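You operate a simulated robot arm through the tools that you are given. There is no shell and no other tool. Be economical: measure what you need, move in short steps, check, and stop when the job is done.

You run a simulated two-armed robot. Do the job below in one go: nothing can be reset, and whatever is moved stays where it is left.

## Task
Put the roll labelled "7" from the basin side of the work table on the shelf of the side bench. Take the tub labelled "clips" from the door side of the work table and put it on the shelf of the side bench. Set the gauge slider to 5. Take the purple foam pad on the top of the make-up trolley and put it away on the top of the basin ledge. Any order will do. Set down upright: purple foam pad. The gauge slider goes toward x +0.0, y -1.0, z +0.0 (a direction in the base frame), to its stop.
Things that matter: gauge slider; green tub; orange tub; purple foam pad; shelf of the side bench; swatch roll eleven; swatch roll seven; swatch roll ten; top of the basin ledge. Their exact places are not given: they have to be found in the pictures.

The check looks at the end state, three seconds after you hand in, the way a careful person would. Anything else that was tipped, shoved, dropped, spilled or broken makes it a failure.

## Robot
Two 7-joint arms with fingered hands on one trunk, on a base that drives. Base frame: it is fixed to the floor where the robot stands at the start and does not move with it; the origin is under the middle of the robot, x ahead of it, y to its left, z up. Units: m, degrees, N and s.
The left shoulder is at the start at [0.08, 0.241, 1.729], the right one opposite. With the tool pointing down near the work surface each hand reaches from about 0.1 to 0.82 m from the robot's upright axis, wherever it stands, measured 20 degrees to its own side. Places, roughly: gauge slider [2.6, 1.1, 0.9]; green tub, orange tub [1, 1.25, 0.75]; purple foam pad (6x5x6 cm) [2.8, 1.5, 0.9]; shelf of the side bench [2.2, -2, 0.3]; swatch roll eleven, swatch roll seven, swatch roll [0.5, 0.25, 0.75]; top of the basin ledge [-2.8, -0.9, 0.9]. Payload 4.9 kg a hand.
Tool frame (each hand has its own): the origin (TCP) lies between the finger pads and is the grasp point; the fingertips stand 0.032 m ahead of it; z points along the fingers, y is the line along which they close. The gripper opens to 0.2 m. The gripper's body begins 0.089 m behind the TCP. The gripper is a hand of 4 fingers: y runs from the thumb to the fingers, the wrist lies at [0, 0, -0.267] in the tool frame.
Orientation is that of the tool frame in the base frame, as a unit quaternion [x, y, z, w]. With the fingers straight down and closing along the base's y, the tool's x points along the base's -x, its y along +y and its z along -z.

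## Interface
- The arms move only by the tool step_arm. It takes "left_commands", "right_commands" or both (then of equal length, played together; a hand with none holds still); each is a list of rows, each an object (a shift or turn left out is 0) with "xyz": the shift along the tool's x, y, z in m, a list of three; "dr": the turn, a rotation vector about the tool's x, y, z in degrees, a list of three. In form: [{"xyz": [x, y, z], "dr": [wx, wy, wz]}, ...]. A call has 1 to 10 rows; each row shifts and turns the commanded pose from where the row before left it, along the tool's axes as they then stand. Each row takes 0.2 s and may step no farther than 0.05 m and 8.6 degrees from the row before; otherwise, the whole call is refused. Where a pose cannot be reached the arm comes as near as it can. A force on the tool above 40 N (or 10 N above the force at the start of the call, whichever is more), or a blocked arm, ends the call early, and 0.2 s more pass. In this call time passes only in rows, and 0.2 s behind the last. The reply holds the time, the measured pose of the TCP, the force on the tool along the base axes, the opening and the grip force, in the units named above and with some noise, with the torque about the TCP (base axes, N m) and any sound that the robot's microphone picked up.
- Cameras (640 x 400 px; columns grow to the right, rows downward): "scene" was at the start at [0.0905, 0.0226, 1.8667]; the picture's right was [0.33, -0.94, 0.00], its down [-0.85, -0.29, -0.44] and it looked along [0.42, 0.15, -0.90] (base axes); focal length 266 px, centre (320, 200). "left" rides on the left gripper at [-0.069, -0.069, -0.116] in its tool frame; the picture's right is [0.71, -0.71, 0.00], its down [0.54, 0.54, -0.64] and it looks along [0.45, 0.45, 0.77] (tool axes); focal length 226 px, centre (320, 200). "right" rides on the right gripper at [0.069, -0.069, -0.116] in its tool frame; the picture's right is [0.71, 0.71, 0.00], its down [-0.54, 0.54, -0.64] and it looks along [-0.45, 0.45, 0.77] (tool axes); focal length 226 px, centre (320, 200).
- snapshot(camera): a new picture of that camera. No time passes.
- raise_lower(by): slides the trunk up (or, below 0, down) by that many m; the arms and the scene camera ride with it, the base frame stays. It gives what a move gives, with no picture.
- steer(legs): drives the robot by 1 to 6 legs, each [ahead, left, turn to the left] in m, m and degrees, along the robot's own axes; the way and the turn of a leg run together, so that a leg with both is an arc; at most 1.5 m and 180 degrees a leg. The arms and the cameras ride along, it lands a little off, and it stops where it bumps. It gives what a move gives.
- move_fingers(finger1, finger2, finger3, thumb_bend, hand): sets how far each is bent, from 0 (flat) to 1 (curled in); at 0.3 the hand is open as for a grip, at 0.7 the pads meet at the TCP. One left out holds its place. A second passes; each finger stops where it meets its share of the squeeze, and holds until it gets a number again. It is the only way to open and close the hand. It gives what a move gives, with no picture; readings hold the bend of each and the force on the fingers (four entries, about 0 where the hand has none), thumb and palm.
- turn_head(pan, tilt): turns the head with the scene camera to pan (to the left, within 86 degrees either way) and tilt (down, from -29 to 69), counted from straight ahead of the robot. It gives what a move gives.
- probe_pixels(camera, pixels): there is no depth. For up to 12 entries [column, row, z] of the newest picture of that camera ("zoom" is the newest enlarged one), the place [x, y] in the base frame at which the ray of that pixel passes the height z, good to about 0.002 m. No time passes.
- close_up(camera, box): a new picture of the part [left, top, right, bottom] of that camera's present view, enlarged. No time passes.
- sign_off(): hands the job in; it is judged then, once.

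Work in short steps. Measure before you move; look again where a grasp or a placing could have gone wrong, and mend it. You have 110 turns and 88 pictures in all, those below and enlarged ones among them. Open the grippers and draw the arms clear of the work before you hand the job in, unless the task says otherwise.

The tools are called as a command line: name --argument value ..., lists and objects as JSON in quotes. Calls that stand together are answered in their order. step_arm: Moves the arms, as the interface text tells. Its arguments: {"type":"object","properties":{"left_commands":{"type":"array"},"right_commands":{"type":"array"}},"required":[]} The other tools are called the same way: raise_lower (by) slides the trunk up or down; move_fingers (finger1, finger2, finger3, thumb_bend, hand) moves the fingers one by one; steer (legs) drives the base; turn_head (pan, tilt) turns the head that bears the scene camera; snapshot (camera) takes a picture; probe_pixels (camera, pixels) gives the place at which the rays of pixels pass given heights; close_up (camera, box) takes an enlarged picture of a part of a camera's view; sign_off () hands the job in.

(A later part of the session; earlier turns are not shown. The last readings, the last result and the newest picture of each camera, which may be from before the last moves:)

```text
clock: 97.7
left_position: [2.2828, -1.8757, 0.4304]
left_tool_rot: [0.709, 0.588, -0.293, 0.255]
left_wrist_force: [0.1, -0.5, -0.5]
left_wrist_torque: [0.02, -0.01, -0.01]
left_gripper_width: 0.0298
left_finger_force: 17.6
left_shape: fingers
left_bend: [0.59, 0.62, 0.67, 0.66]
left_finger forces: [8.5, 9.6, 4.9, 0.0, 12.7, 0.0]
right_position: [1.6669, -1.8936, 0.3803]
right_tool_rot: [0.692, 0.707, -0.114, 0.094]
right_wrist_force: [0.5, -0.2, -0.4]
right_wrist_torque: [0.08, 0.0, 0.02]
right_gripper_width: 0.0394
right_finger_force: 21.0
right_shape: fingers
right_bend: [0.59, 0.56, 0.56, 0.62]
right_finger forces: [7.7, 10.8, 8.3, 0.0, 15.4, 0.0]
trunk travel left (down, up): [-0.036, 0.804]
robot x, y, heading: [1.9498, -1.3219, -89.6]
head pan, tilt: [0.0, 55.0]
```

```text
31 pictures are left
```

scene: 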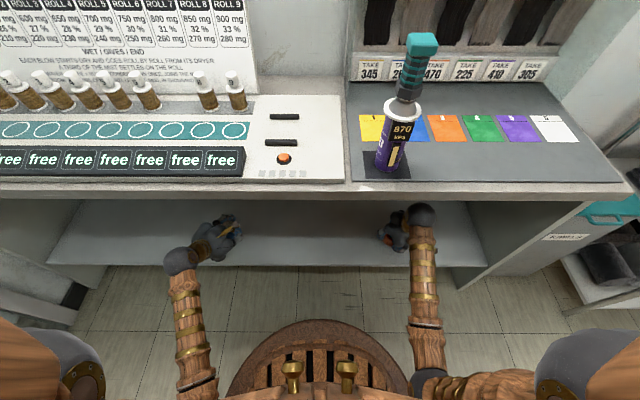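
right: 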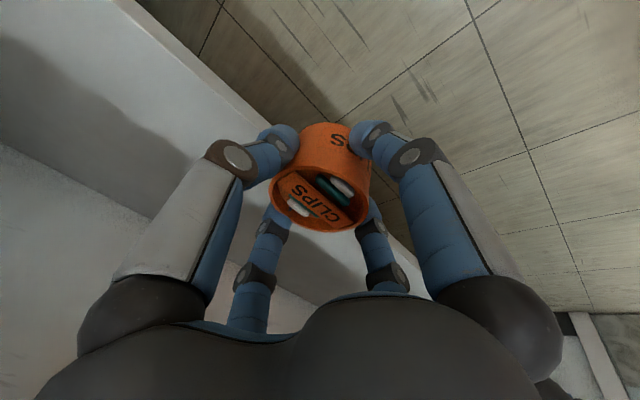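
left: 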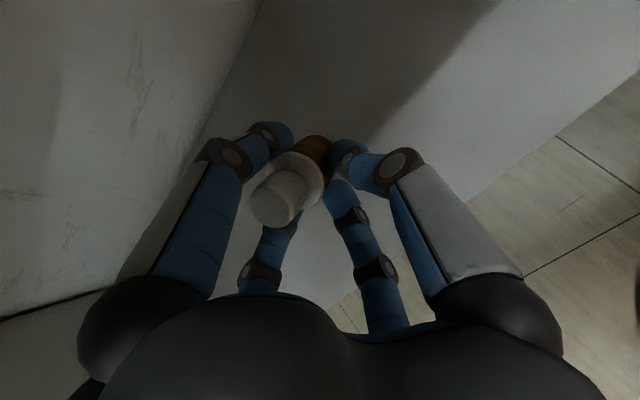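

Right: lower about 0.03 m in small rows until contact, left: lower 0.045 m, then rotate its tilt upright by 26°.

step_arm --left_commands '[{"xyz": [0.0107, 0, 0.0105]}, {"xyz": [0.0107, 0, 0.0105]}, {"xyz": [0.0107, 0, 0.0105]}, {"dr": [0, 8.6, 0]}, {"dr": [0, 8.6, 0]}]' --right_commands '[{"xyz": [0.0017, 0, 0.0058]}, {"xyz": [0.0017, 0, 0.0058]}, {"xyz": [0.0012, 0, 0.0038]}, {"xyz": [0.0009, 0, 0.0029]}, {"xyz": [0.0009, 0, 0.0029]}]'

close_up --camera "right" --box '[220, 80, 420, 260]'

close_up --camera "left" --box '[200, 80, 440, 280]'

```text
clock: 98.8
left_position: [2.2828, -1.8757, 0.3858]
left_tool_rot: [0.745, 0.62, -0.184, 0.163]
left_wrist_force: [0.6, 0.2, -0.6]
left_wrist_torque: [0.0, 0.02, 0.0]
left_gripper_width: 0.0301
left_finger_force: 17.9
left_shape: fingers
left_bend: [0.59, 0.62, 0.67, 0.66]
left_finger forces: [8.8, 9.7, 5.0, 0.1, 12.6, 0.0]
right_position: [1.667, -1.8933, 0.3616]
right_tool_rot: [0.692, 0.706, -0.114, 0.095]
right_wrist_force: [-0.9, 0.3, 7.7]
right_wrist_torque: [0.2, -0.13, 0.04]
right_gripper_width: 0.0393
right_finger_force: 22.8
right_shape: fingers
right_bend: [0.59, 0.56, 0.56, 0.62]
right_finger forces: [9.4, 10.7, 9.7, 0.0, 15.9, 0.0]
trunk travel left (down, up): [-0.036, 0.804]
robot x, y, heading: [1.9495, -1.3229, -89.9]
head pan, tilt: [0.0, 55.0]
```

```text
2.22 times, centred on (320, 170) of right
```

zoom: 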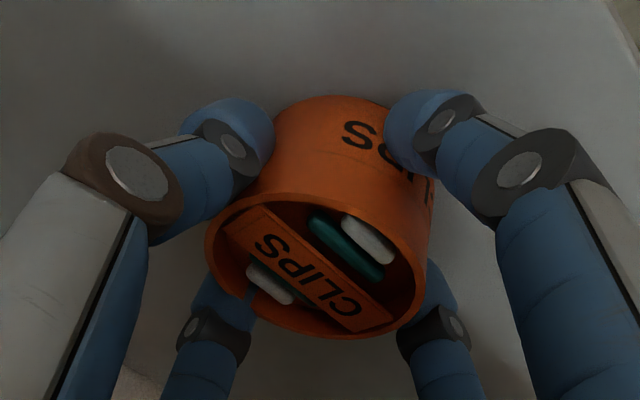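

```text
2.00 times, centred on (320, 180) of left
```

zoom: 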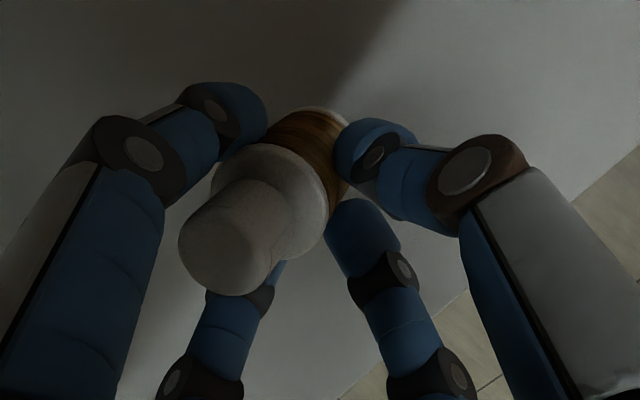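

The tub touches the shelf (8 N). I open the right hand and check.

move_fingers --hand "right" --finger1 0.42 --finger2 0.42 --finger3 0.42 --thumb_bend 0.42

close_up --camera "right" --box '[180, 60, 460, 260]'

```text
clock: 99.8
left_position: [2.2831, -1.8758, 0.3855]
left_tool_rot: [0.745, 0.62, -0.185, 0.164]
left_wrist_force: [-0.1, -0.2, -0.4]
left_wrist_torque: [0.03, 0.04, -0.02]
left_gripper_width: 0.0301
left_finger_force: 17.9
left_shape: fingers
left_bend: [0.59, 0.62, 0.67, 0.66]
left_finger forces: [8.8, 9.6, 5.0, 0.0, 12.6, 0.1]
right_position: [1.6658, -1.8936, 0.3602]
right_tool_rot: [0.692, 0.707, -0.114, 0.095]
right_wrist_force: [0.1, -2.2, 13.0]
right_wrist_torque: [0.61, -0.05, -0.01]
right_gripper_width: 0.0907
right_finger_force: 6.2
right_shape: fingers
right_bend: [0.45, 0.42, 0.42, 0.42]
right_finger forces: [12.7, 0.1, 0.0, 0.0, 0.0, 0.1]
trunk travel left (down, up): [-0.036, 0.804]
robot x, y, heading: [1.9515, -1.3217, -89.6]
head pan, tilt: [0.0, 55.0]
```

```text
2.00 times, centred on (320, 160) of right
```

zoom: 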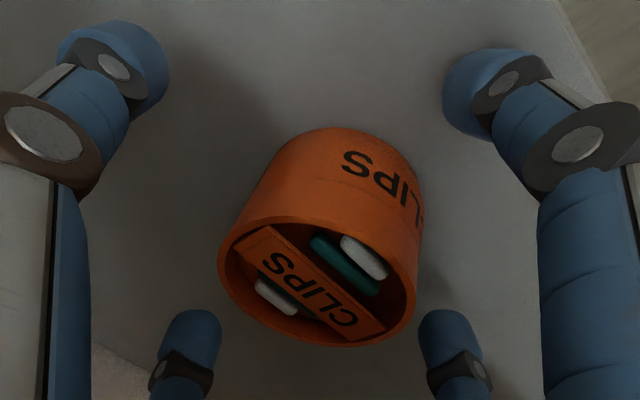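

The tub stands upright. I draw the right hand straight back toward the robot and finish the left tilt by 8.6°.

step_arm --right_commands '[{"xyz": [-0.0029, 0, -0.0096]}, {"xyz": [0.0383, 0, -0.0114]}, {"xyz": [0.0383, 0, -0.0114]}, {"xyz": [0.0383, 0, -0.0114]}, {"xyz": [0.0383, 0, -0.0114]}]' --left_commands '[{"dr": [0, 8.6, 0]}, {}, {}, {}, {}]'

close_up --camera "scene" --box '[170, 190, 450, 280]'

```text
clock: 101.0
left_position: [2.2833, -1.8761, 0.3864]
left_tool_rot: [0.757, 0.63, -0.128, 0.118]
left_wrist_force: [-0.7, -0.2, -0.5]
left_wrist_torque: [-0.03, 0.0, -0.02]
left_gripper_width: 0.0302
left_finger_force: 17.7
left_shape: fingers
left_bend: [0.59, 0.62, 0.67, 0.66]
left_finger forces: [8.9, 9.7, 5.0, 0.0, 12.5, 0.1]
right_position: [1.6657, -1.7332, 0.3693]
right_tool_rot: [0.693, 0.706, -0.114, 0.094]
right_wrist_force: [-0.3, 0.0, 1.0]
right_wrist_torque: [0.06, -0.01, 0.0]
right_gripper_width: 0.098
right_finger_force: 0.0
right_shape: fingers
right_bend: [0.42, 0.42, 0.42, 0.42]
right_finger forces: [0.0, 0.1, 0.0, 0.1, 0.0, 0.0]
trunk travel left (down, up): [-0.036, 0.804]
robot x, y, heading: [1.9511, -1.3198, -89.5]
head pan, tilt: [0.0, 55.0]
```

```text
2.29 times, centred on (310, 235) of scene
```

zoom: 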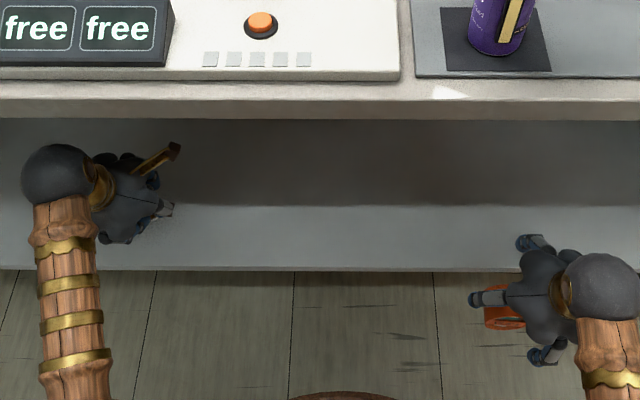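

The tub's orange rim still shows beside the right hand at (505,317) — it may have been dragged. I check with the right camera.

snapshot --camera "right"

close_up --camera "scene" --box '[360, 220, 460, 290]'

```text
26 pictures are left
```

right: 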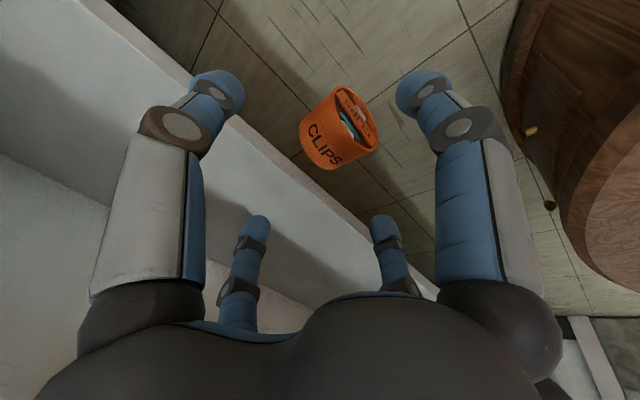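

```text
5.71 times, centred on (410, 255) of scene
```

zoom: 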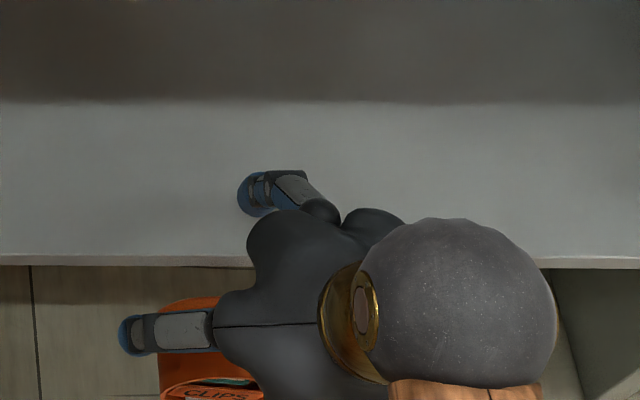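

The tub slipped off the edge: the hand's four digits form a cross, so the inner finger dragged it. I'll pick it up afterwards. First I lower the spool in the left hand, in small rows, watching the force.

step_arm --left_commands '[{"xyz": [0.019, -0.003, 0.009]}, {"xyz": [0.0024, 0, 0.0066]}, {"xyz": [0.0024, 0, 0.0066]}, {"xyz": [0.0024, 0, 0.0066]}]'

close_up --camera "left" --box '[200, 80, 440, 280]'

snapshot --camera "right"

```text
clock: 102.0
left_position: [2.2827, -1.8617, 0.3516]
left_tool_rot: [0.757, 0.63, -0.129, 0.118]
left_wrist_force: [-0.2, 3.3, 16.2]
left_wrist_torque: [-0.23, -0.06, 0.01]
left_gripper_width: 0.0317
left_finger_force: 18.3
left_shape: fingers
left_bend: [0.58, 0.63, 0.72, 0.68]
left_finger forces: [11.0, 6.9, 8.5, 0.0, 10.0, 0.1]
right_position: [1.6645, -1.7325, 0.3696]
right_tool_rot: [0.693, 0.706, -0.114, 0.094]
right_wrist_force: [-0.7, -0.1, 0.6]
right_wrist_torque: [0.02, -0.03, 0.0]
right_gripper_width: 0.0978
right_finger_force: 0.0
right_shape: fingers
right_bend: [0.42, 0.42, 0.42, 0.42]
right_finger forces: [0.1, 0.0, 0.0, 0.1, 0.0, 0.1]
trunk travel left (down, up): [-0.036, 0.804]
robot x, y, heading: [1.9502, -1.3222, -89.9]
head pan, tilt: [0.0, 55.0]
```

```text
2.00 times, centred on (320, 180) of left
```

zoom: 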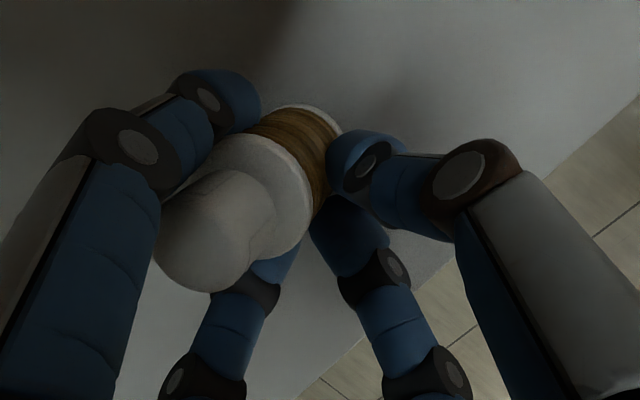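

```text
23 pictures are left
```

right: 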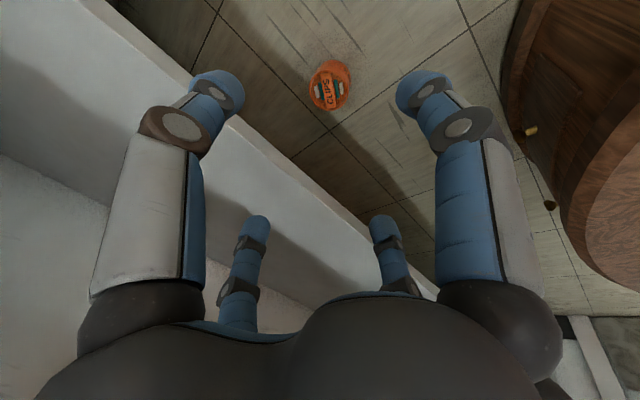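

The tub landed upright on the floor with its clips. The spool is nearly upright and pressed on the shelf (16 N); I open the left hand gently.

move_fingers --hand "left" --finger1 0.54 --finger2 0.54 --finger3 0.54 --thumb_bend 0.54

close_up --camera "left" --box '[200, 80, 440, 280]'

```text
clock: 103.0
left_position: [2.2818, -1.863, 0.3505]
left_tool_rot: [0.757, 0.63, -0.127, 0.117]
left_wrist_force: [0.6, -1.5, 7.5]
left_wrist_torque: [0.05, -0.03, 0.01]
left_gripper_width: 0.0545
left_finger_force: 4.0
left_shape: fingers
left_bend: [0.54, 0.54, 0.58, 0.54]
left_finger forces: [0.0, 0.0, 7.6, 0.0, 0.0, 0.1]
right_position: [1.666, -1.7331, 0.37]
right_tool_rot: [0.692, 0.706, -0.114, 0.094]
right_wrist_force: [-0.3, 0.2, -0.4]
right_wrist_torque: [-0.02, 0.02, 0.01]
right_gripper_width: 0.0976
right_finger_force: 0.1
right_shape: fingers
right_bend: [0.42, 0.42, 0.42, 0.42]
right_finger forces: [0.0, 0.0, 0.1, 0.0, 0.1, 0.0]
trunk travel left (down, up): [-0.036, 0.804]
robot x, y, heading: [1.9504, -1.3241, -89.5]
head pan, tilt: [0.0, 55.0]
```

```text
2.00 times, centred on (320, 180) of left
```

zoom: 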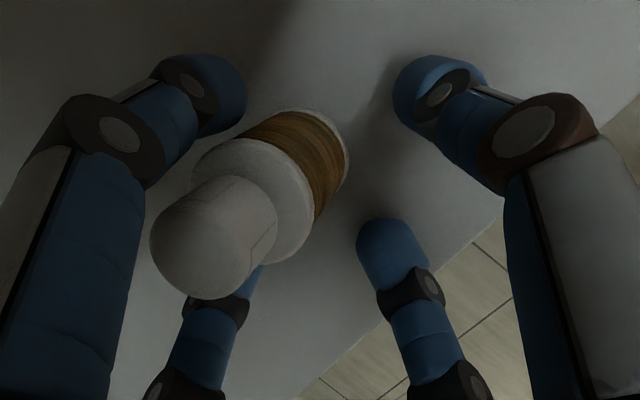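

The spool stands free. I raise 0.03 m vertically, open fully, raise more, watching the clearance with the bench top.

step_arm --left_commands '[{"xyz": [-0.0051, 0, -0.0141]}, {"xyz": [-0.0051, 0, -0.0141]}]'

move_fingers --hand "left" --finger1 0.25 --finger2 0.3 --finger3 0.4 --thumb_bend 0.3

step_arm --left_commands '[{"xyz": [-0.006, 0, -0.0165]}, {"xyz": [-0.006, 0, -0.0165]}, {"xyz": [-0.006, 0, -0.0165]}]'

snapshot --camera "left"

```text
clock: 103.7
left_position: [2.2815, -1.861, 0.3809]
left_tool_rot: [0.757, 0.63, -0.127, 0.117]
left_wrist_force: [0.5, 0.0, 0.7]
left_wrist_torque: [0.03, -0.01, 0.03]
left_gripper_width: 0.0546
left_finger_force: 0.1
left_shape: fingers
left_bend: [0.54, 0.54, 0.54, 0.54]
left_finger forces: [0.1, 0.1, 0.0, 0.1, 0.1, 0.0]
right_position: [1.6652, -1.7331, 0.3691]
right_tool_rot: [0.693, 0.706, -0.113, 0.094]
right_wrist_force: [-0.6, 0.4, 0.2]
right_wrist_torque: [-0.01, 0.0, -0.01]
right_gripper_width: 0.0978
right_finger_force: 0.0
right_shape: fingers
right_bend: [0.42, 0.42, 0.42, 0.42]
right_finger forces: [0.0, 0.0, 0.0, 0.0, 0.1, 0.0]
trunk travel left (down, up): [-0.036, 0.804]
robot x, y, heading: [1.9513, -1.3222, -89.5]
head pan, tilt: [0.0, 55.0]
```

```text
clock: 104.7
left_position: [2.2826, -1.8615, 0.3808]
left_tool_rot: [0.757, 0.63, -0.127, 0.117]
left_wrist_force: [-0.4, 1.3, -0.3]
left_wrist_torque: [0.01, 0.0, -0.04]
left_gripper_width: 0.1453
left_finger_force: 0.1
left_shape: fingers
left_bend: [0.25, 0.3, 0.4, 0.3]
left_finger forces: [0.0, 0.0, 0.0, 0.0, 0.1, 0.1]
right_position: [1.666, -1.7325, 0.3685]
right_tool_rot: [0.692, 0.706, -0.113, 0.094]
right_wrist_force: [-0.4, -0.7, -0.5]
right_wrist_torque: [0.01, 0.02, -0.06]
right_gripper_width: 0.0981
right_finger_force: 0.1
right_shape: fingers
right_bend: [0.42, 0.42, 0.42, 0.42]
right_finger forces: [0.0, 0.0, 0.0, 0.1, 0.1, 0.1]
trunk travel left (down, up): [-0.036, 0.804]
robot x, y, heading: [1.9498, -1.321, -89.8]
head pan, tilt: [0.0, 55.0]
```

```text
clock: 105.5
left_position: [2.2812, -1.861, 0.4322]
left_tool_rot: [0.757, 0.63, -0.127, 0.117]
left_wrist_force: [0.1, -0.8, -0.8]
left_wrist_torque: [0.02, 0.02, 0.01]
left_gripper_width: 0.1458
left_finger_force: 0.0
left_shape: fingers
left_bend: [0.25, 0.3, 0.4, 0.3]
left_finger forces: [0.0, 0.1, 0.0, 0.0, 0.0, 0.0]
right_position: [1.6646, -1.7323, 0.3683]
right_tool_rot: [0.693, 0.706, -0.113, 0.094]
right_wrist_force: [1.0, 0.0, 0.4]
right_wrist_torque: [0.02, 0.0, 0.02]
right_gripper_width: 0.098
right_finger_force: 0.0
right_shape: fingers
right_bend: [0.42, 0.42, 0.42, 0.42]
right_finger forces: [0.0, 0.0, 0.0, 0.0, 0.0, 0.0]
trunk travel left (down, up): [-0.036, 0.804]
robot x, y, heading: [1.9515, -1.3234, -89.8]
head pan, tilt: [0.0, 55.0]
```

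```text
21 pictures are left
```

left: 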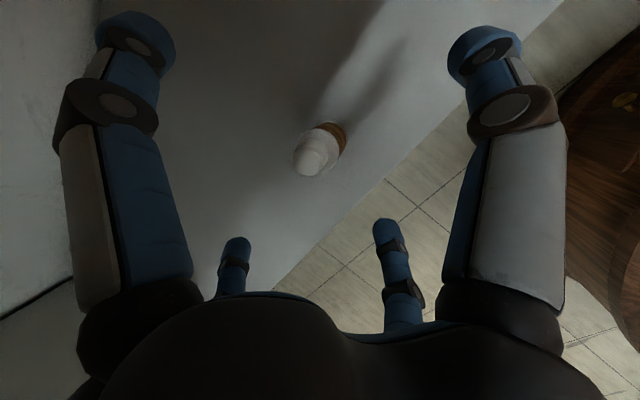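

The spool stands alone on the shelf. The left fingers are above it, so I back the robot 0.35 m straight out and locate the tub on the floor.

steer --legs '[[-0.35, 0, 0]]'

turn_head --pan -12 --tilt 55

snapshot --camera "scene"

```text
clock: 107.7
left_position: [2.2813, -1.5176, 0.4348]
left_tool_rot: [0.755, 0.632, -0.128, 0.118]
left_wrist_force: [0.2, 0.0, 0.3]
left_wrist_torque: [0.0, 0.01, 0.02]
left_gripper_width: 0.1459
left_finger_force: 0.1
left_shape: fingers
left_bend: [0.25, 0.3, 0.4, 0.3]
left_finger forces: [0.0, 0.1, 0.1, 0.0, 0.0, 0.0]
right_position: [1.6636, -1.3924, 0.3699]
right_tool_rot: [0.691, 0.707, -0.113, 0.095]
right_wrist_force: [-0.7, 0.8, 0.2]
right_wrist_torque: [-0.01, 0.04, -0.01]
right_gripper_width: 0.0978
right_finger_force: 0.0
right_shape: fingers
right_bend: [0.42, 0.42, 0.42, 0.42]
right_finger forces: [0.0, 0.0, 0.0, 0.1, 0.0, 0.0]
trunk travel left (down, up): [-0.036, 0.804]
robot x, y, heading: [1.9488, -0.9807, -89.4]
head pan, tilt: [0.0, 55.0]
```

```text
clock: 108.4
left_position: [2.2798, -1.5178, 0.4331]
left_tool_rot: [0.755, 0.632, -0.128, 0.118]
left_wrist_force: [-0.5, 0.7, 1.0]
left_wrist_torque: [0.0, 0.01, 0.0]
left_gripper_width: 0.1454
left_finger_force: 0.1
left_shape: fingers
left_bend: [0.25, 0.3, 0.4, 0.3]
left_finger forces: [0.0, 0.0, 0.0, 0.0, 0.0, 0.0]
right_position: [1.6646, -1.3925, 0.3693]
right_tool_rot: [0.691, 0.708, -0.113, 0.095]
right_wrist_force: [1.6, -1.0, -0.6]
right_wrist_torque: [0.0, -0.01, -0.01]
right_gripper_width: 0.0979
right_finger_force: 0.1
right_shape: fingers
right_bend: [0.42, 0.42, 0.42, 0.42]
right_finger forces: [0.1, 0.1, 0.0, 0.1, 0.0, 0.0]
trunk travel left (down, up): [-0.036, 0.804]
robot x, y, heading: [1.9481, -0.9857, -89.4]
head pan, tilt: [-12.0, 55.0]
```

```text
20 pictures are left
```

scene: 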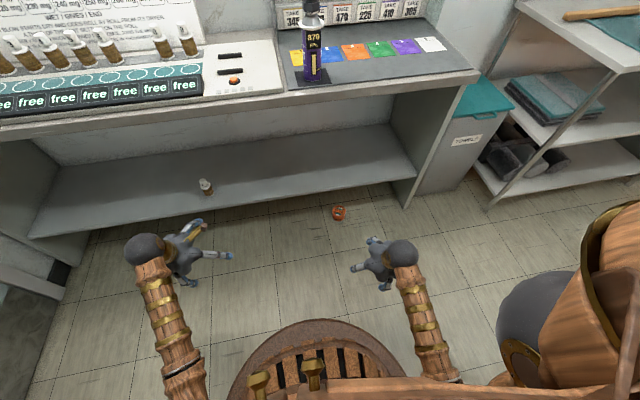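

The spool is at (206,186) upright; the tub is on the floor at (338,212). I zoom on it and probe.

close_up --camera "scene" --box '[308, 192, 368, 232]'

probe_pixels --camera "zoom" --pixels '[[320, 180, 0.05], [320, 280, 0.0], [250, 210, 0.05], [390, 210, 0.05], [320, 130, 0.05]]'

```text
10.00 times, centred on (338, 212) of scene
```

zoom: 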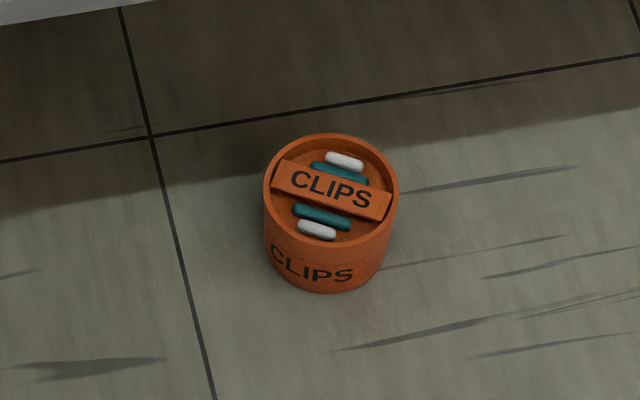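

```text
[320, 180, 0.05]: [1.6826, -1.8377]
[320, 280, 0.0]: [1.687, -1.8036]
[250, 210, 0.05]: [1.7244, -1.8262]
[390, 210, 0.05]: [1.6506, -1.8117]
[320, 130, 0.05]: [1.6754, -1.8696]
```

The tub is upright and intact at ≈(1.681,-1.828), rim z≈0.05, just under the shelf edge. I retract the left hand 0.15 m, set the right tilt to 22°, then drive ahead 0.3 m.

step_arm --left_commands '[{"xyz": [0.046, -0.009, -0.017]}, {"xyz": [0.046, -0.009, -0.017]}, {"xyz": [0.046, -0.009, -0.017]}]' --right_commands '[{"dr": [0, -2.75, 0]}, {"dr": [0, -2.75, 0]}, {}]'

steer --legs '[[0.3, 0, 0]]'

```text
clock: 109.2
left_position: [2.2868, -1.3792, 0.4303]
left_tool_rot: [0.755, 0.631, -0.134, 0.117]
left_wrist_force: [0.1, -0.6, 1.1]
left_wrist_torque: [0.06, -0.03, -0.03]
left_gripper_width: 0.1457
left_finger_force: 0.0
left_shape: fingers
left_bend: [0.25, 0.3, 0.4, 0.3]
left_finger forces: [0.0, 0.0, 0.0, 0.0, 0.0, 0.1]
right_position: [1.6691, -1.3957, 0.3702]
right_tool_rot: [0.684, 0.703, -0.149, 0.122]
right_wrist_force: [0.1, -0.1, -0.4]
right_wrist_torque: [0.02, -0.01, 0.04]
right_gripper_width: 0.098
right_finger_force: 0.0
right_shape: fingers
right_bend: [0.42, 0.42, 0.42, 0.42]
right_finger forces: [0.0, 0.1, 0.0, 0.1, 0.0, 0.1]
trunk travel left (down, up): [-0.036, 0.804]
robot x, y, heading: [1.9512, -0.981, -89.5]
head pan, tilt: [-12.0, 55.0]
```

```text
clock: 111.3
left_position: [2.2867, -1.6793, 0.4303]
left_tool_rot: [0.757, 0.629, -0.135, 0.117]
left_wrist_force: [-1.0, 0.5, -0.2]
left_wrist_torque: [0.01, 0.03, 0.02]
left_gripper_width: 0.1458
left_finger_force: 0.1
left_shape: fingers
left_bend: [0.25, 0.3, 0.4, 0.3]
left_finger forces: [0.1, 0.0, 0.0, 0.0, 0.1, 0.1]
right_position: [1.6693, -1.6925, 0.3717]
right_tool_rot: [0.686, 0.702, -0.149, 0.121]
right_wrist_force: [0.3, 0.1, -0.7]
right_wrist_torque: [-0.01, 0.01, -0.01]
right_gripper_width: 0.0979
right_finger_force: 0.1
right_shape: fingers
right_bend: [0.42, 0.42, 0.42, 0.42]
right_finger forces: [0.0, 0.0, 0.0, 0.0, 0.0, 0.1]
trunk travel left (down, up): [-0.036, 0.804]
robot x, y, heading: [1.9512, -1.2844, -89.6]
head pan, tilt: [-12.0, 55.0]
```

I descend in front of the shelf to (1.681,-1.70,0.17).

step_arm --right_commands '[{"xyz": [0.0136, 0.0041, 0.0379]}, {"xyz": [0.0136, 0.0041, 0.0379]}, {"xyz": [0.0136, 0.0041, 0.0379]}, {"xyz": [0.0136, 0.0041, 0.0379]}, {"xyz": [0.0136, 0.0041, 0.0379]}]'

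snapshot --camera "right"

probe_pixels --camera "right" --pixels '[[320, 100, 0.05], [320, 60, 0.05], [280, 60, 0.05], [300, 100, 0.05]]'

```text
clock: 112.5
left_position: [2.2856, -1.68, 0.4321]
left_tool_rot: [0.758, 0.627, -0.135, 0.119]
left_wrist_force: [0.0, -0.3, 0.4]
left_wrist_torque: [-0.02, 0.01, -0.01]
left_gripper_width: 0.146
left_finger_force: 0.0
left_shape: fingers
left_bend: [0.25, 0.3, 0.4, 0.3]
left_finger forces: [0.0, 0.1, 0.0, 0.0, 0.0, 0.1]
right_position: [1.6802, -1.7024, 0.1695]
right_tool_rot: [0.686, 0.702, -0.149, 0.122]
right_wrist_force: [-0.1, 0.4, 0.4]
right_wrist_torque: [-0.01, 0.01, 0.02]
right_gripper_width: 0.0979
right_finger_force: 0.1
right_shape: fingers
right_bend: [0.42, 0.42, 0.42, 0.42]
right_finger forces: [0.1, 0.0, 0.0, 0.0, 0.1, 0.0]
trunk travel left (down, up): [-0.036, 0.804]
robot x, y, heading: [1.9497, -1.2826, -89.7]
head pan, tilt: [-12.0, 55.0]
```

```text
18 pictures are left
```

right: 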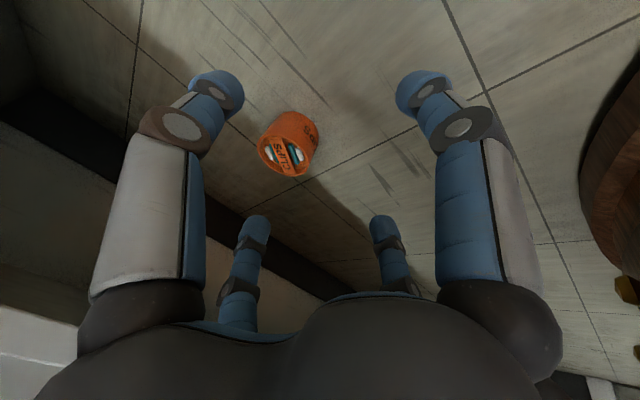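

```text
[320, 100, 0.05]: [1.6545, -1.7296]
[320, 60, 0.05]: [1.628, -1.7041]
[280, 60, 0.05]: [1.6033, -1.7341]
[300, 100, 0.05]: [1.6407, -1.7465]
```

I probe the tub rim (285,156) and the rim ends.

probe_pixels --camera "right" --pixels '[[285, 156, 0.05], [259, 147, 0.05], [312, 163, 0.05], [290, 176, 0.05], [282, 135, 0.05], [319, 134, 0.0], [298, 111, 0.0]]'

```text
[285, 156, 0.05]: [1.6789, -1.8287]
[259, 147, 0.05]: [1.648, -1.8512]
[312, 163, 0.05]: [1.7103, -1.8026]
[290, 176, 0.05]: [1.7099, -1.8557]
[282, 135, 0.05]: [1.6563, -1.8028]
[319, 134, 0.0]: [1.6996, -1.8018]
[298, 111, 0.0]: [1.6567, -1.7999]
```

Confirmed centre (1.680,-1.828). I move in under the edge and then down along the tool axis to TCP z≈0.062.

step_arm --right_commands '[{"xyz": [-0.0325, -0.0005, 0.013]}, {"xyz": [-0.0325, -0.0005, 0.013]}, {"xyz": [0, 0.0013, 0.0393]}, {"xyz": [0, 0.0013, 0.0393]}, {"xyz": [-0.001, 0.0013, 0.0373]}]'

snapshot --camera "right"

```text
clock: 113.7
left_position: [2.2822, -1.6818, 0.4366]
left_tool_rot: [0.76, 0.624, -0.136, 0.121]
left_wrist_force: [0.0, 0.0, 0.1]
left_wrist_torque: [-0.04, -0.01, 0.01]
left_gripper_width: 0.1457
left_finger_force: 0.0
left_shape: fingers
left_bend: [0.25, 0.3, 0.4, 0.3]
left_finger forces: [0.1, 0.0, 0.1, 0.1, 0.1, 0.0]
right_position: [1.6799, -1.8191, 0.0695]
right_tool_rot: [0.686, 0.7, -0.152, 0.126]
right_wrist_force: [0.4, 7.8, 31.7]
right_wrist_torque: [2.52, 0.03, -0.02]
right_gripper_width: 0.0979
right_finger_force: 15.2
right_shape: fingers
right_bend: [0.41, 0.42, 0.42, 0.42]
right_finger forces: [31.1, 0.0, 0.1, 0.1, 0.0, 0.0]
trunk travel left (down, up): [-0.036, 0.804]
robot x, y, heading: [1.9497, -1.2788, -89.8]
head pan, tilt: [-12.0, 55.0]
stopped in row 5 (right hand): the force on the tool passed its limit (the readings are from after the stop); the commanded pose is now the measured one
```

```text
17 pictures are left
```

right: 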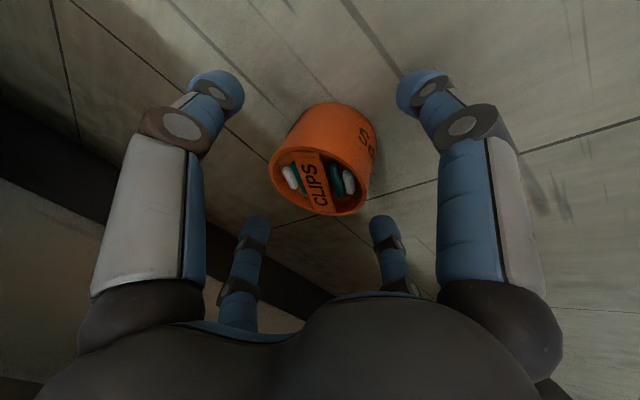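

Finger 1 touches the floor as before; the tub is centred. I lift 3 mm and close.

step_arm --right_commands '[{"xyz": [-0.0011, 0, -0.0028]}]'

move_fingers --hand "right" --finger1 0.68 --finger2 0.68 --finger3 0.68 --thumb_bend 0.68

step_arm --right_commands '[{"xyz": [-0.0056, 0, -0.014]}, {"xyz": [-0.0056, 0, -0.014]}, {"xyz": [0.0371, 0, -0.015]}, {"xyz": [0.0371, 0, -0.015]}, {"xyz": [0.0371, 0, -0.015]}, {"xyz": [0.0371, 0, -0.015]}]'

snapshot --camera "right"

```text
clock: 114.1
left_position: [2.2846, -1.6821, 0.435]
left_tool_rot: [0.76, 0.625, -0.136, 0.12]
left_wrist_force: [0.3, -0.8, 0.3]
left_wrist_torque: [0.0, -0.02, -0.01]
left_gripper_width: 0.1458
left_finger_force: 0.0
left_shape: fingers
left_bend: [0.25, 0.3, 0.4, 0.3]
left_finger forces: [0.0, 0.1, 0.0, 0.0, 0.0, 0.1]
right_position: [1.6815, -1.8164, 0.0699]
right_tool_rot: [0.686, 0.701, -0.151, 0.124]
right_wrist_force: [-0.6, -1.3, 0.8]
right_wrist_torque: [0.06, 0.02, 0.05]
right_gripper_width: 0.0963
right_finger_force: 0.9
right_shape: fingers
right_bend: [0.42, 0.42, 0.42, 0.42]
right_finger forces: [1.3, 0.0, 0.1, 0.0, 0.0, 0.0]
trunk travel left (down, up): [-0.036, 0.804]
robot x, y, heading: [1.9523, -1.2848, -89.6]
head pan, tilt: [-12.0, 55.0]
```

```text
clock: 115.1
left_position: [2.2834, -1.6821, 0.4341]
left_tool_rot: [0.76, 0.625, -0.135, 0.12]
left_wrist_force: [-0.3, -0.2, -1.1]
left_wrist_torque: [-0.03, -0.01, 0.01]
left_gripper_width: 0.1457
left_finger_force: 0.1
left_shape: fingers
left_bend: [0.25, 0.3, 0.4, 0.3]
left_finger forces: [0.0, 0.0, 0.0, 0.0, 0.0, 0.0]
right_position: [1.6817, -1.8168, 0.0697]
right_tool_rot: [0.686, 0.701, -0.151, 0.125]
right_wrist_force: [-2.6, 0.0, 5.1]
right_wrist_torque: [0.07, -0.01, 0.07]
right_gripper_width: 0.0475
right_finger_force: 23.7
right_shape: fingers
right_bend: [0.56, 0.57, 0.56, 0.6]
right_finger forces: [8.0, 11.1, 9.8, 0.1, 18.9, 0.1]
trunk travel left (down, up): [-0.036, 0.804]
robot x, y, heading: [1.9488, -1.2792, -89.9]
head pan, tilt: [-12.0, 55.0]
```

```text
clock: 116.5
left_position: [2.2834, -1.682, 0.4343]
left_tool_rot: [0.758, 0.626, -0.136, 0.12]
left_wrist_force: [-0.6, 0.3, 0.2]
left_wrist_torque: [0.03, 0.03, 0.03]
left_gripper_width: 0.1461
left_finger_force: 0.1
left_shape: fingers
left_bend: [0.25, 0.3, 0.4, 0.3]
left_finger forces: [0.0, 0.1, 0.0, 0.1, 0.0, 0.0]
right_position: [1.6812, -1.6577, 0.0993]
right_tool_rot: [0.685, 0.702, -0.152, 0.127]
right_wrist_force: [0.4, -0.3, -0.2]
right_wrist_torque: [0.05, 0.04, 0.0]
right_gripper_width: 0.0464
right_finger_force: 22.2
right_shape: fingers
right_bend: [0.57, 0.56, 0.56, 0.61]
right_finger forces: [7.3, 11.0, 9.5, 0.2, 17.2, 0.0]
trunk travel left (down, up): [-0.036, 0.804]
robot x, y, heading: [1.9517, -1.2826, -89.6]
head pan, tilt: [-12.0, 55.0]
```

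```text
16 pictures are left
```

right: 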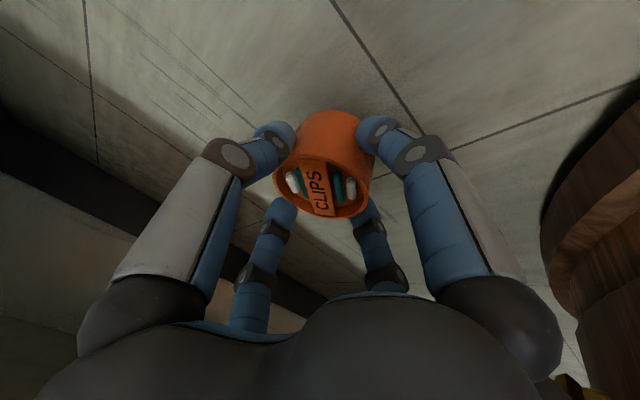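

The tub is held again. I raise to z≈0.395, then move in over the shelf to y≈-1.885.

step_arm --right_commands '[{"xyz": [-0.0158, -0.0018, -0.0392]}, {"xyz": [-0.0158, -0.0018, -0.0392]}, {"xyz": [-0.0158, -0.0018, -0.0392]}, {"xyz": [-0.0158, -0.0018, -0.0392]}, {"xyz": [-0.0158, -0.0018, -0.0392]}, {"xyz": [-0.0158, -0.0018, -0.0392]}, {"xyz": [-0.0158, -0.0018, -0.0392]}]'

step_arm --right_commands '[{"xyz": [-0.0422, -0.0006, 0.0171]}, {"xyz": [-0.0422, -0.0006, 0.0171]}, {"xyz": [-0.0422, -0.0006, 0.0171]}, {"xyz": [-0.0422, -0.0006, 0.0171]}, {"xyz": [-0.0422, -0.0006, 0.0171]}]'

```text
clock: 118.1
left_position: [2.2827, -1.6813, 0.434]
left_tool_rot: [0.758, 0.626, -0.136, 0.12]
left_wrist_force: [0.7, 0.0, -1.4]
left_wrist_torque: [0.0, -0.03, -0.02]
left_gripper_width: 0.1458
left_finger_force: 0.1
left_shape: fingers
left_bend: [0.25, 0.3, 0.4, 0.3]
left_finger forces: [0.0, 0.0, 0.0, 0.1, 0.0, 0.1]
right_position: [1.6792, -1.6562, 0.3946]
right_tool_rot: [0.686, 0.701, -0.151, 0.125]
right_wrist_force: [-0.7, -0.8, -0.1]
right_wrist_torque: [0.04, -0.03, 0.04]
right_gripper_width: 0.0462
right_finger_force: 22.1
right_shape: fingers
right_bend: [0.57, 0.56, 0.56, 0.61]
right_finger forces: [7.1, 11.1, 9.2, 0.0, 17.1, 0.0]
trunk travel left (down, up): [-0.036, 0.804]
robot x, y, heading: [1.9515, -1.2794, -89.6]
head pan, tilt: [-12.0, 55.0]
```

```text
clock: 119.3
left_position: [2.2836, -1.6818, 0.4346]
left_tool_rot: [0.759, 0.625, -0.136, 0.12]
left_wrist_force: [0.1, 0.0, 0.2]
left_wrist_torque: [0.01, 0.01, 0.02]
left_gripper_width: 0.146
left_finger_force: 0.1
left_shape: fingers
left_bend: [0.25, 0.3, 0.4, 0.3]
left_finger forces: [0.0, 0.1, 0.1, 0.0, 0.0, 0.0]
right_position: [1.6776, -1.8827, 0.3955]
right_tool_rot: [0.686, 0.7, -0.151, 0.126]
right_wrist_force: [-0.9, 1.0, -1.2]
right_wrist_torque: [0.01, -0.04, 0.07]
right_gripper_width: 0.0462
right_finger_force: 22.5
right_shape: fingers
right_bend: [0.57, 0.56, 0.56, 0.61]
right_finger forces: [7.2, 11.0, 9.2, 0.1, 17.2, 0.0]
trunk travel left (down, up): [-0.036, 0.804]
robot x, y, heading: [1.952, -1.2811, -90.1]
head pan, tilt: [-12.0, 55.0]
```

Now I lower to contact in 7 mm rows.

step_arm --right_commands '[{"xyz": [0.0026, 0, 0.0065]}, {"xyz": [0.0026, 0, 0.0065]}, {"xyz": [0.0026, 0, 0.0065]}, {"xyz": [0.0019, 0, 0.0046]}]'

move_fingers --hand "right" --finger1 0.46 --finger2 0.42 --finger3 0.38 --thumb_bend 0.42

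step_arm --right_commands '[{"xyz": [-0.0056, 0, -0.0139]}, {"xyz": [-0.0075, 0, -0.0185]}, {"xyz": [-0.0075, 0, -0.0185]}, {"xyz": [-0.0056, 0, -0.0139]}]'

snapshot --camera "right"

```text
clock: 120.3
left_position: [2.2843, -1.6808, 0.4352]
left_tool_rot: [0.759, 0.626, -0.135, 0.12]
left_wrist_force: [-0.3, -0.9, 0.1]
left_wrist_torque: [-0.02, 0.01, 0.03]
left_gripper_width: 0.1459
left_finger_force: 0.1
left_shape: fingers
left_bend: [0.25, 0.3, 0.4, 0.3]
left_finger forces: [0.1, 0.1, 0.0, 0.1, 0.0, 0.0]
right_position: [1.6782, -1.882, 0.3702]
right_tool_rot: [0.686, 0.7, -0.151, 0.126]
right_wrist_force: [-0.3, 0.5, 3.2]
right_wrist_torque: [0.1, -0.05, 0.06]
right_gripper_width: 0.0461
right_finger_force: 23.3
right_shape: fingers
right_bend: [0.57, 0.56, 0.56, 0.61]
right_finger forces: [8.0, 11.1, 9.6, 0.1, 17.5, 0.1]
trunk travel left (down, up): [-0.036, 0.804]
robot x, y, heading: [1.9516, -1.2821, -89.3]
head pan, tilt: [-12.0, 55.0]
```

```text
clock: 121.3
left_position: [2.2836, -1.6809, 0.4347]
left_tool_rot: [0.758, 0.626, -0.136, 0.121]
left_wrist_force: [-0.2, -0.3, 0.3]
left_wrist_torque: [0.0, 0.0, 0.02]
left_gripper_width: 0.1456
left_finger_force: 0.1
left_shape: fingers
left_bend: [0.25, 0.3, 0.4, 0.3]
left_finger forces: [0.0, 0.1, 0.0, 0.0, 0.1, 0.1]
right_position: [1.6793, -1.8831, 0.3711]
right_tool_rot: [0.686, 0.701, -0.151, 0.125]
right_wrist_force: [0.4, 0.1, -0.7]
right_wrist_torque: [0.03, 0.02, 0.02]
right_gripper_width: 0.091
right_finger_force: 0.1
right_shape: fingers
right_bend: [0.46, 0.42, 0.38, 0.42]
right_finger forces: [0.0, 0.1, 0.0, 0.1, 0.0, 0.0]
trunk travel left (down, up): [-0.036, 0.804]
robot x, y, heading: [1.9526, -1.2805, -89.5]
head pan, tilt: [-12.0, 55.0]
```

```text
clock: 122.3
left_position: [2.2835, -1.6819, 0.4348]
left_tool_rot: [0.759, 0.626, -0.136, 0.12]
left_wrist_force: [0.2, 1.0, -0.2]
left_wrist_torque: [0.05, 0.01, 0.04]
left_gripper_width: 0.1456
left_finger_force: 0.0
left_shape: fingers
left_bend: [0.25, 0.3, 0.4, 0.3]
left_finger forces: [0.0, 0.1, 0.1, 0.0, 0.0, 0.0]
right_position: [1.6825, -1.8822, 0.4409]
right_tool_rot: [0.686, 0.701, -0.152, 0.125]
right_wrist_force: [0.3, -0.2, 0.0]
right_wrist_torque: [-0.03, 0.01, 0.0]
right_gripper_width: 0.091
right_finger_force: 0.1
right_shape: fingers
right_bend: [0.46, 0.42, 0.38, 0.42]
right_finger forces: [0.0, 0.1, 0.1, 0.1, 0.0, 0.0]
trunk travel left (down, up): [-0.036, 0.804]
robot x, y, heading: [1.9508, -1.2814, -89.6]
head pan, tilt: [-12.0, 55.0]
```

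```text
15 pictures are left
```

right: 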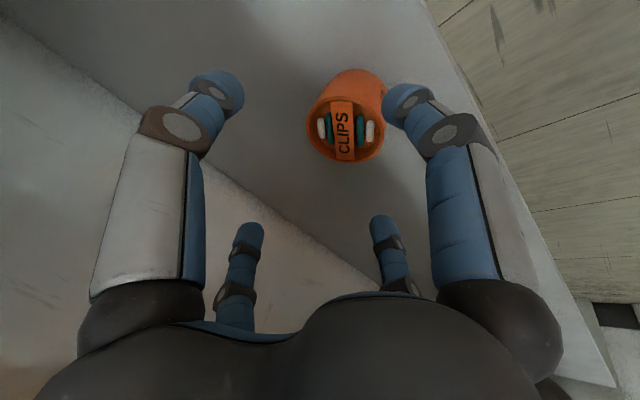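

The tub stands on the shelf with its clips, and the fingers are above its rim. I back out 0.35 m and verify both items.

steer --legs '[[-0.35, 0, 0]]'

snapshot --camera "scene"

```text
clock: 124.6
left_position: [2.2821, -1.3318, 0.4347]
left_tool_rot: [0.759, 0.625, -0.136, 0.12]
left_wrist_force: [0.4, 0.3, 0.3]
left_wrist_torque: [-0.02, -0.01, 0.0]
left_gripper_width: 0.1458
left_finger_force: 0.1
left_shape: fingers
left_bend: [0.25, 0.3, 0.4, 0.3]
left_finger forces: [0.1, 0.1, 0.0, 0.1, 0.1, 0.0]
right_position: [1.68, -1.535, 0.4418]
right_tool_rot: [0.686, 0.7, -0.152, 0.125]
right_wrist_force: [0.3, 0.2, -0.1]
right_wrist_torque: [0.02, 0.01, 0.01]
right_gripper_width: 0.091
right_finger_force: 0.0
right_shape: fingers
right_bend: [0.46, 0.42, 0.38, 0.42]
right_finger forces: [0.0, 0.1, 0.0, 0.1, 0.0, 0.1]
trunk travel left (down, up): [-0.036, 0.804]
robot x, y, heading: [1.9505, -0.9338, -89.6]
head pan, tilt: [-12.0, 55.0]
```

```text
14 pictures are left
```

scene: 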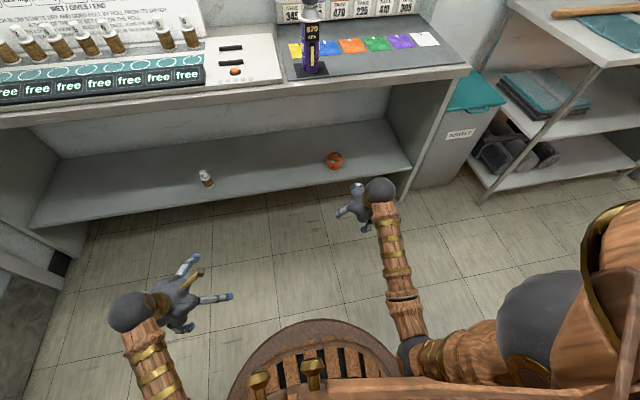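

Both the spool and tub stand on the shelf. I raise the trunk 0.8 m and drive up the aisle, ending facing the trolley from (≈1.9,1.25).

raise_lower --by 0.4

raise_lower --by 0.38

steer --legs '[[0, 0, 179.5], [1.2, 0, 0], [0.98, 0.05, 0], [0, 0, -90]]'

turn_head --pan 0 --tilt 42

snapshot --camera "scene"

```text
clock: 128.4
left_position: [2.2832, -1.332, 0.8367]
left_tool_rot: [0.76, 0.624, -0.134, 0.121]
left_wrist_force: [-0.8, -0.4, -0.1]
left_wrist_torque: [0.02, -0.03, 0.0]
left_gripper_width: 0.146
left_finger_force: 0.1
left_shape: fingers
left_bend: [0.25, 0.3, 0.4, 0.3]
left_finger forces: [0.0, 0.1, 0.1, 0.0, 0.0, 0.0]
right_position: [1.6818, -1.5342, 0.8411]
right_tool_rot: [0.686, 0.7, -0.15, 0.127]
right_wrist_force: [-0.1, -1.4, 0.7]
right_wrist_torque: [0.04, 0.0, -0.03]
right_gripper_width: 0.091
right_finger_force: 0.1
right_shape: fingers
right_bend: [0.46, 0.42, 0.38, 0.42]
right_finger forces: [0.0, 0.1, 0.0, 0.0, 0.0, 0.0]
trunk travel left (down, up): [-0.436, 0.404]
robot x, y, heading: [1.9537, -0.9309, -89.9]
head pan, tilt: [-12.0, 55.0]
```

```text
clock: 132.1
left_position: [2.2827, -1.3335, 1.2164]
left_tool_rot: [0.759, 0.625, -0.133, 0.122]
left_wrist_force: [0.5, -0.1, 0.4]
left_wrist_torque: [0.02, -0.02, 0.01]
left_gripper_width: 0.1458
left_finger_force: 0.0
left_shape: fingers
left_bend: [0.25, 0.3, 0.4, 0.3]
left_finger forces: [0.1, 0.0, 0.0, 0.1, 0.0, 0.1]
right_position: [1.6818, -1.5349, 1.2209]
right_tool_rot: [0.686, 0.7, -0.149, 0.128]
right_wrist_force: [0.1, -0.2, 0.7]
right_wrist_torque: [-0.01, 0.0, 0.03]
right_gripper_width: 0.0911
right_finger_force: 0.0
right_shape: fingers
right_bend: [0.46, 0.42, 0.38, 0.42]
right_finger forces: [0.0, 0.0, 0.1, 0.1, 0.0, 0.0]
trunk travel left (down, up): [-0.816, 0.024]
robot x, y, heading: [1.9518, -0.9316, -89.6]
head pan, tilt: [-12.0, 55.0]
```

```text
clock: 153.9
left_position: [2.2301, 1.5796, 1.2166]
left_tool_rot: [0.074, 0.981, -0.004, 0.18]
left_wrist_force: [-0.5, 0.1, -0.5]
left_wrist_torque: [0.0, -0.01, 0.02]
left_gripper_width: 0.1457
left_finger_force: 0.0
left_shape: fingers
left_bend: [0.25, 0.3, 0.4, 0.3]
left_finger forces: [0.0, 0.1, 0.1, 0.0, 0.0, 0.0]
right_position: [2.4574, 0.9868, 1.2202]
right_tool_rot: [-0.031, 0.98, -0.011, 0.197]
right_wrist_force: [-0.4, 0.0, 0.1]
right_wrist_torque: [0.01, 0.0, -0.01]
right_gripper_width: 0.091
right_finger_force: 0.1
right_shape: fingers
right_bend: [0.46, 0.42, 0.38, 0.42]
right_finger forces: [0.1, 0.1, 0.1, 0.1, 0.1, 0.1]
trunk travel left (down, up): [-0.816, 0.024]
robot x, y, heading: [1.8455, 1.2291, 2.8]
head pan, tilt: [-12.0, 55.0]
```

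```text
clock: 154.7
left_position: [2.2305, 1.5794, 1.2176]
left_tool_rot: [0.074, 0.981, -0.004, 0.182]
left_wrist_force: [-0.4, -0.2, 0.0]
left_wrist_torque: [0.02, 0.01, 0.01]
left_gripper_width: 0.1456
left_finger_force: 0.2
left_shape: fingers
left_bend: [0.25, 0.3, 0.4, 0.3]
left_finger forces: [0.0, 0.0, 0.1, 0.0, 0.1, 0.0]
right_position: [2.4568, 0.9876, 1.2208]
right_tool_rot: [-0.03, 0.98, -0.011, 0.197]
right_wrist_force: [0.2, 0.9, -0.3]
right_wrist_torque: [-0.03, 0.02, -0.02]
right_gripper_width: 0.0908
right_finger_force: 0.0
right_shape: fingers
right_bend: [0.46, 0.42, 0.38, 0.42]
right_finger forces: [0.0, 0.1, 0.0, 0.1, 0.0, 0.0]
trunk travel left (down, up): [-0.816, 0.024]
robot x, y, heading: [1.8426, 1.2269, 2.8]
head pan, tilt: [0.0, 42.0]
```

```text
13 pictures are left
```

scene: 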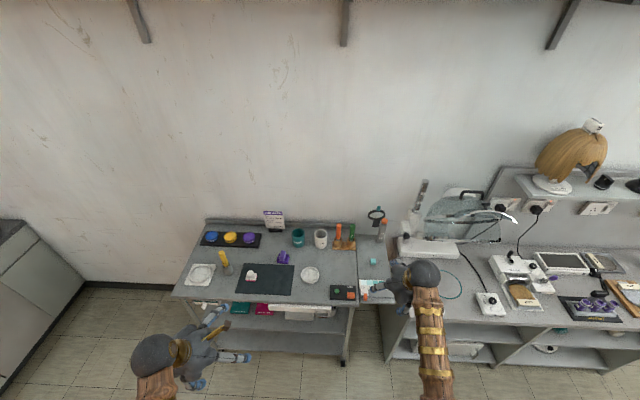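

I zoom on the trolley top: purple pad at (283,257) and slider near (365,290).

close_up --camera "scene" --box '[240, 225, 400, 305]'

probe_pixels --camera "scene" --pixels '[[283, 263, 0.87], [283, 251, 0.93], [364, 287, 0.9], [395, 290, 0.88], [175, 295, 0.87], [345, 305, 0.87], [366, 302, 0.87], [377, 216, 1.05]]'

```text
4.00 times, centred on (320, 265) of scene
```

zoom: 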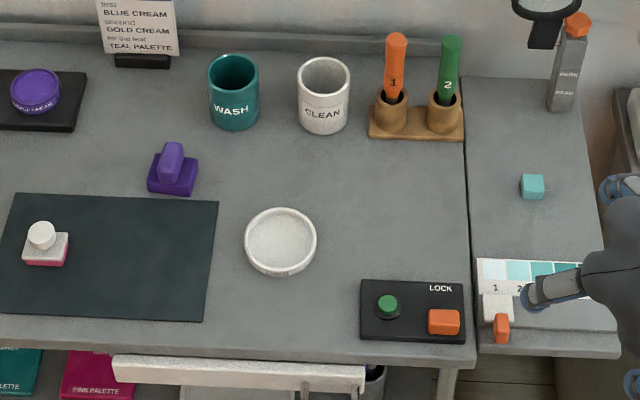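

```text
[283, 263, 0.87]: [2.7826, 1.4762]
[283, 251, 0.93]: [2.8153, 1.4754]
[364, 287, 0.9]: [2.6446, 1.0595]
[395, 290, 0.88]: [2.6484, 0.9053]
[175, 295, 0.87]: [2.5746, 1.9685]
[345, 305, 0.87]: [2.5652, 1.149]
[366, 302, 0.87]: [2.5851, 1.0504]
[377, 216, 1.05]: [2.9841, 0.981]
```

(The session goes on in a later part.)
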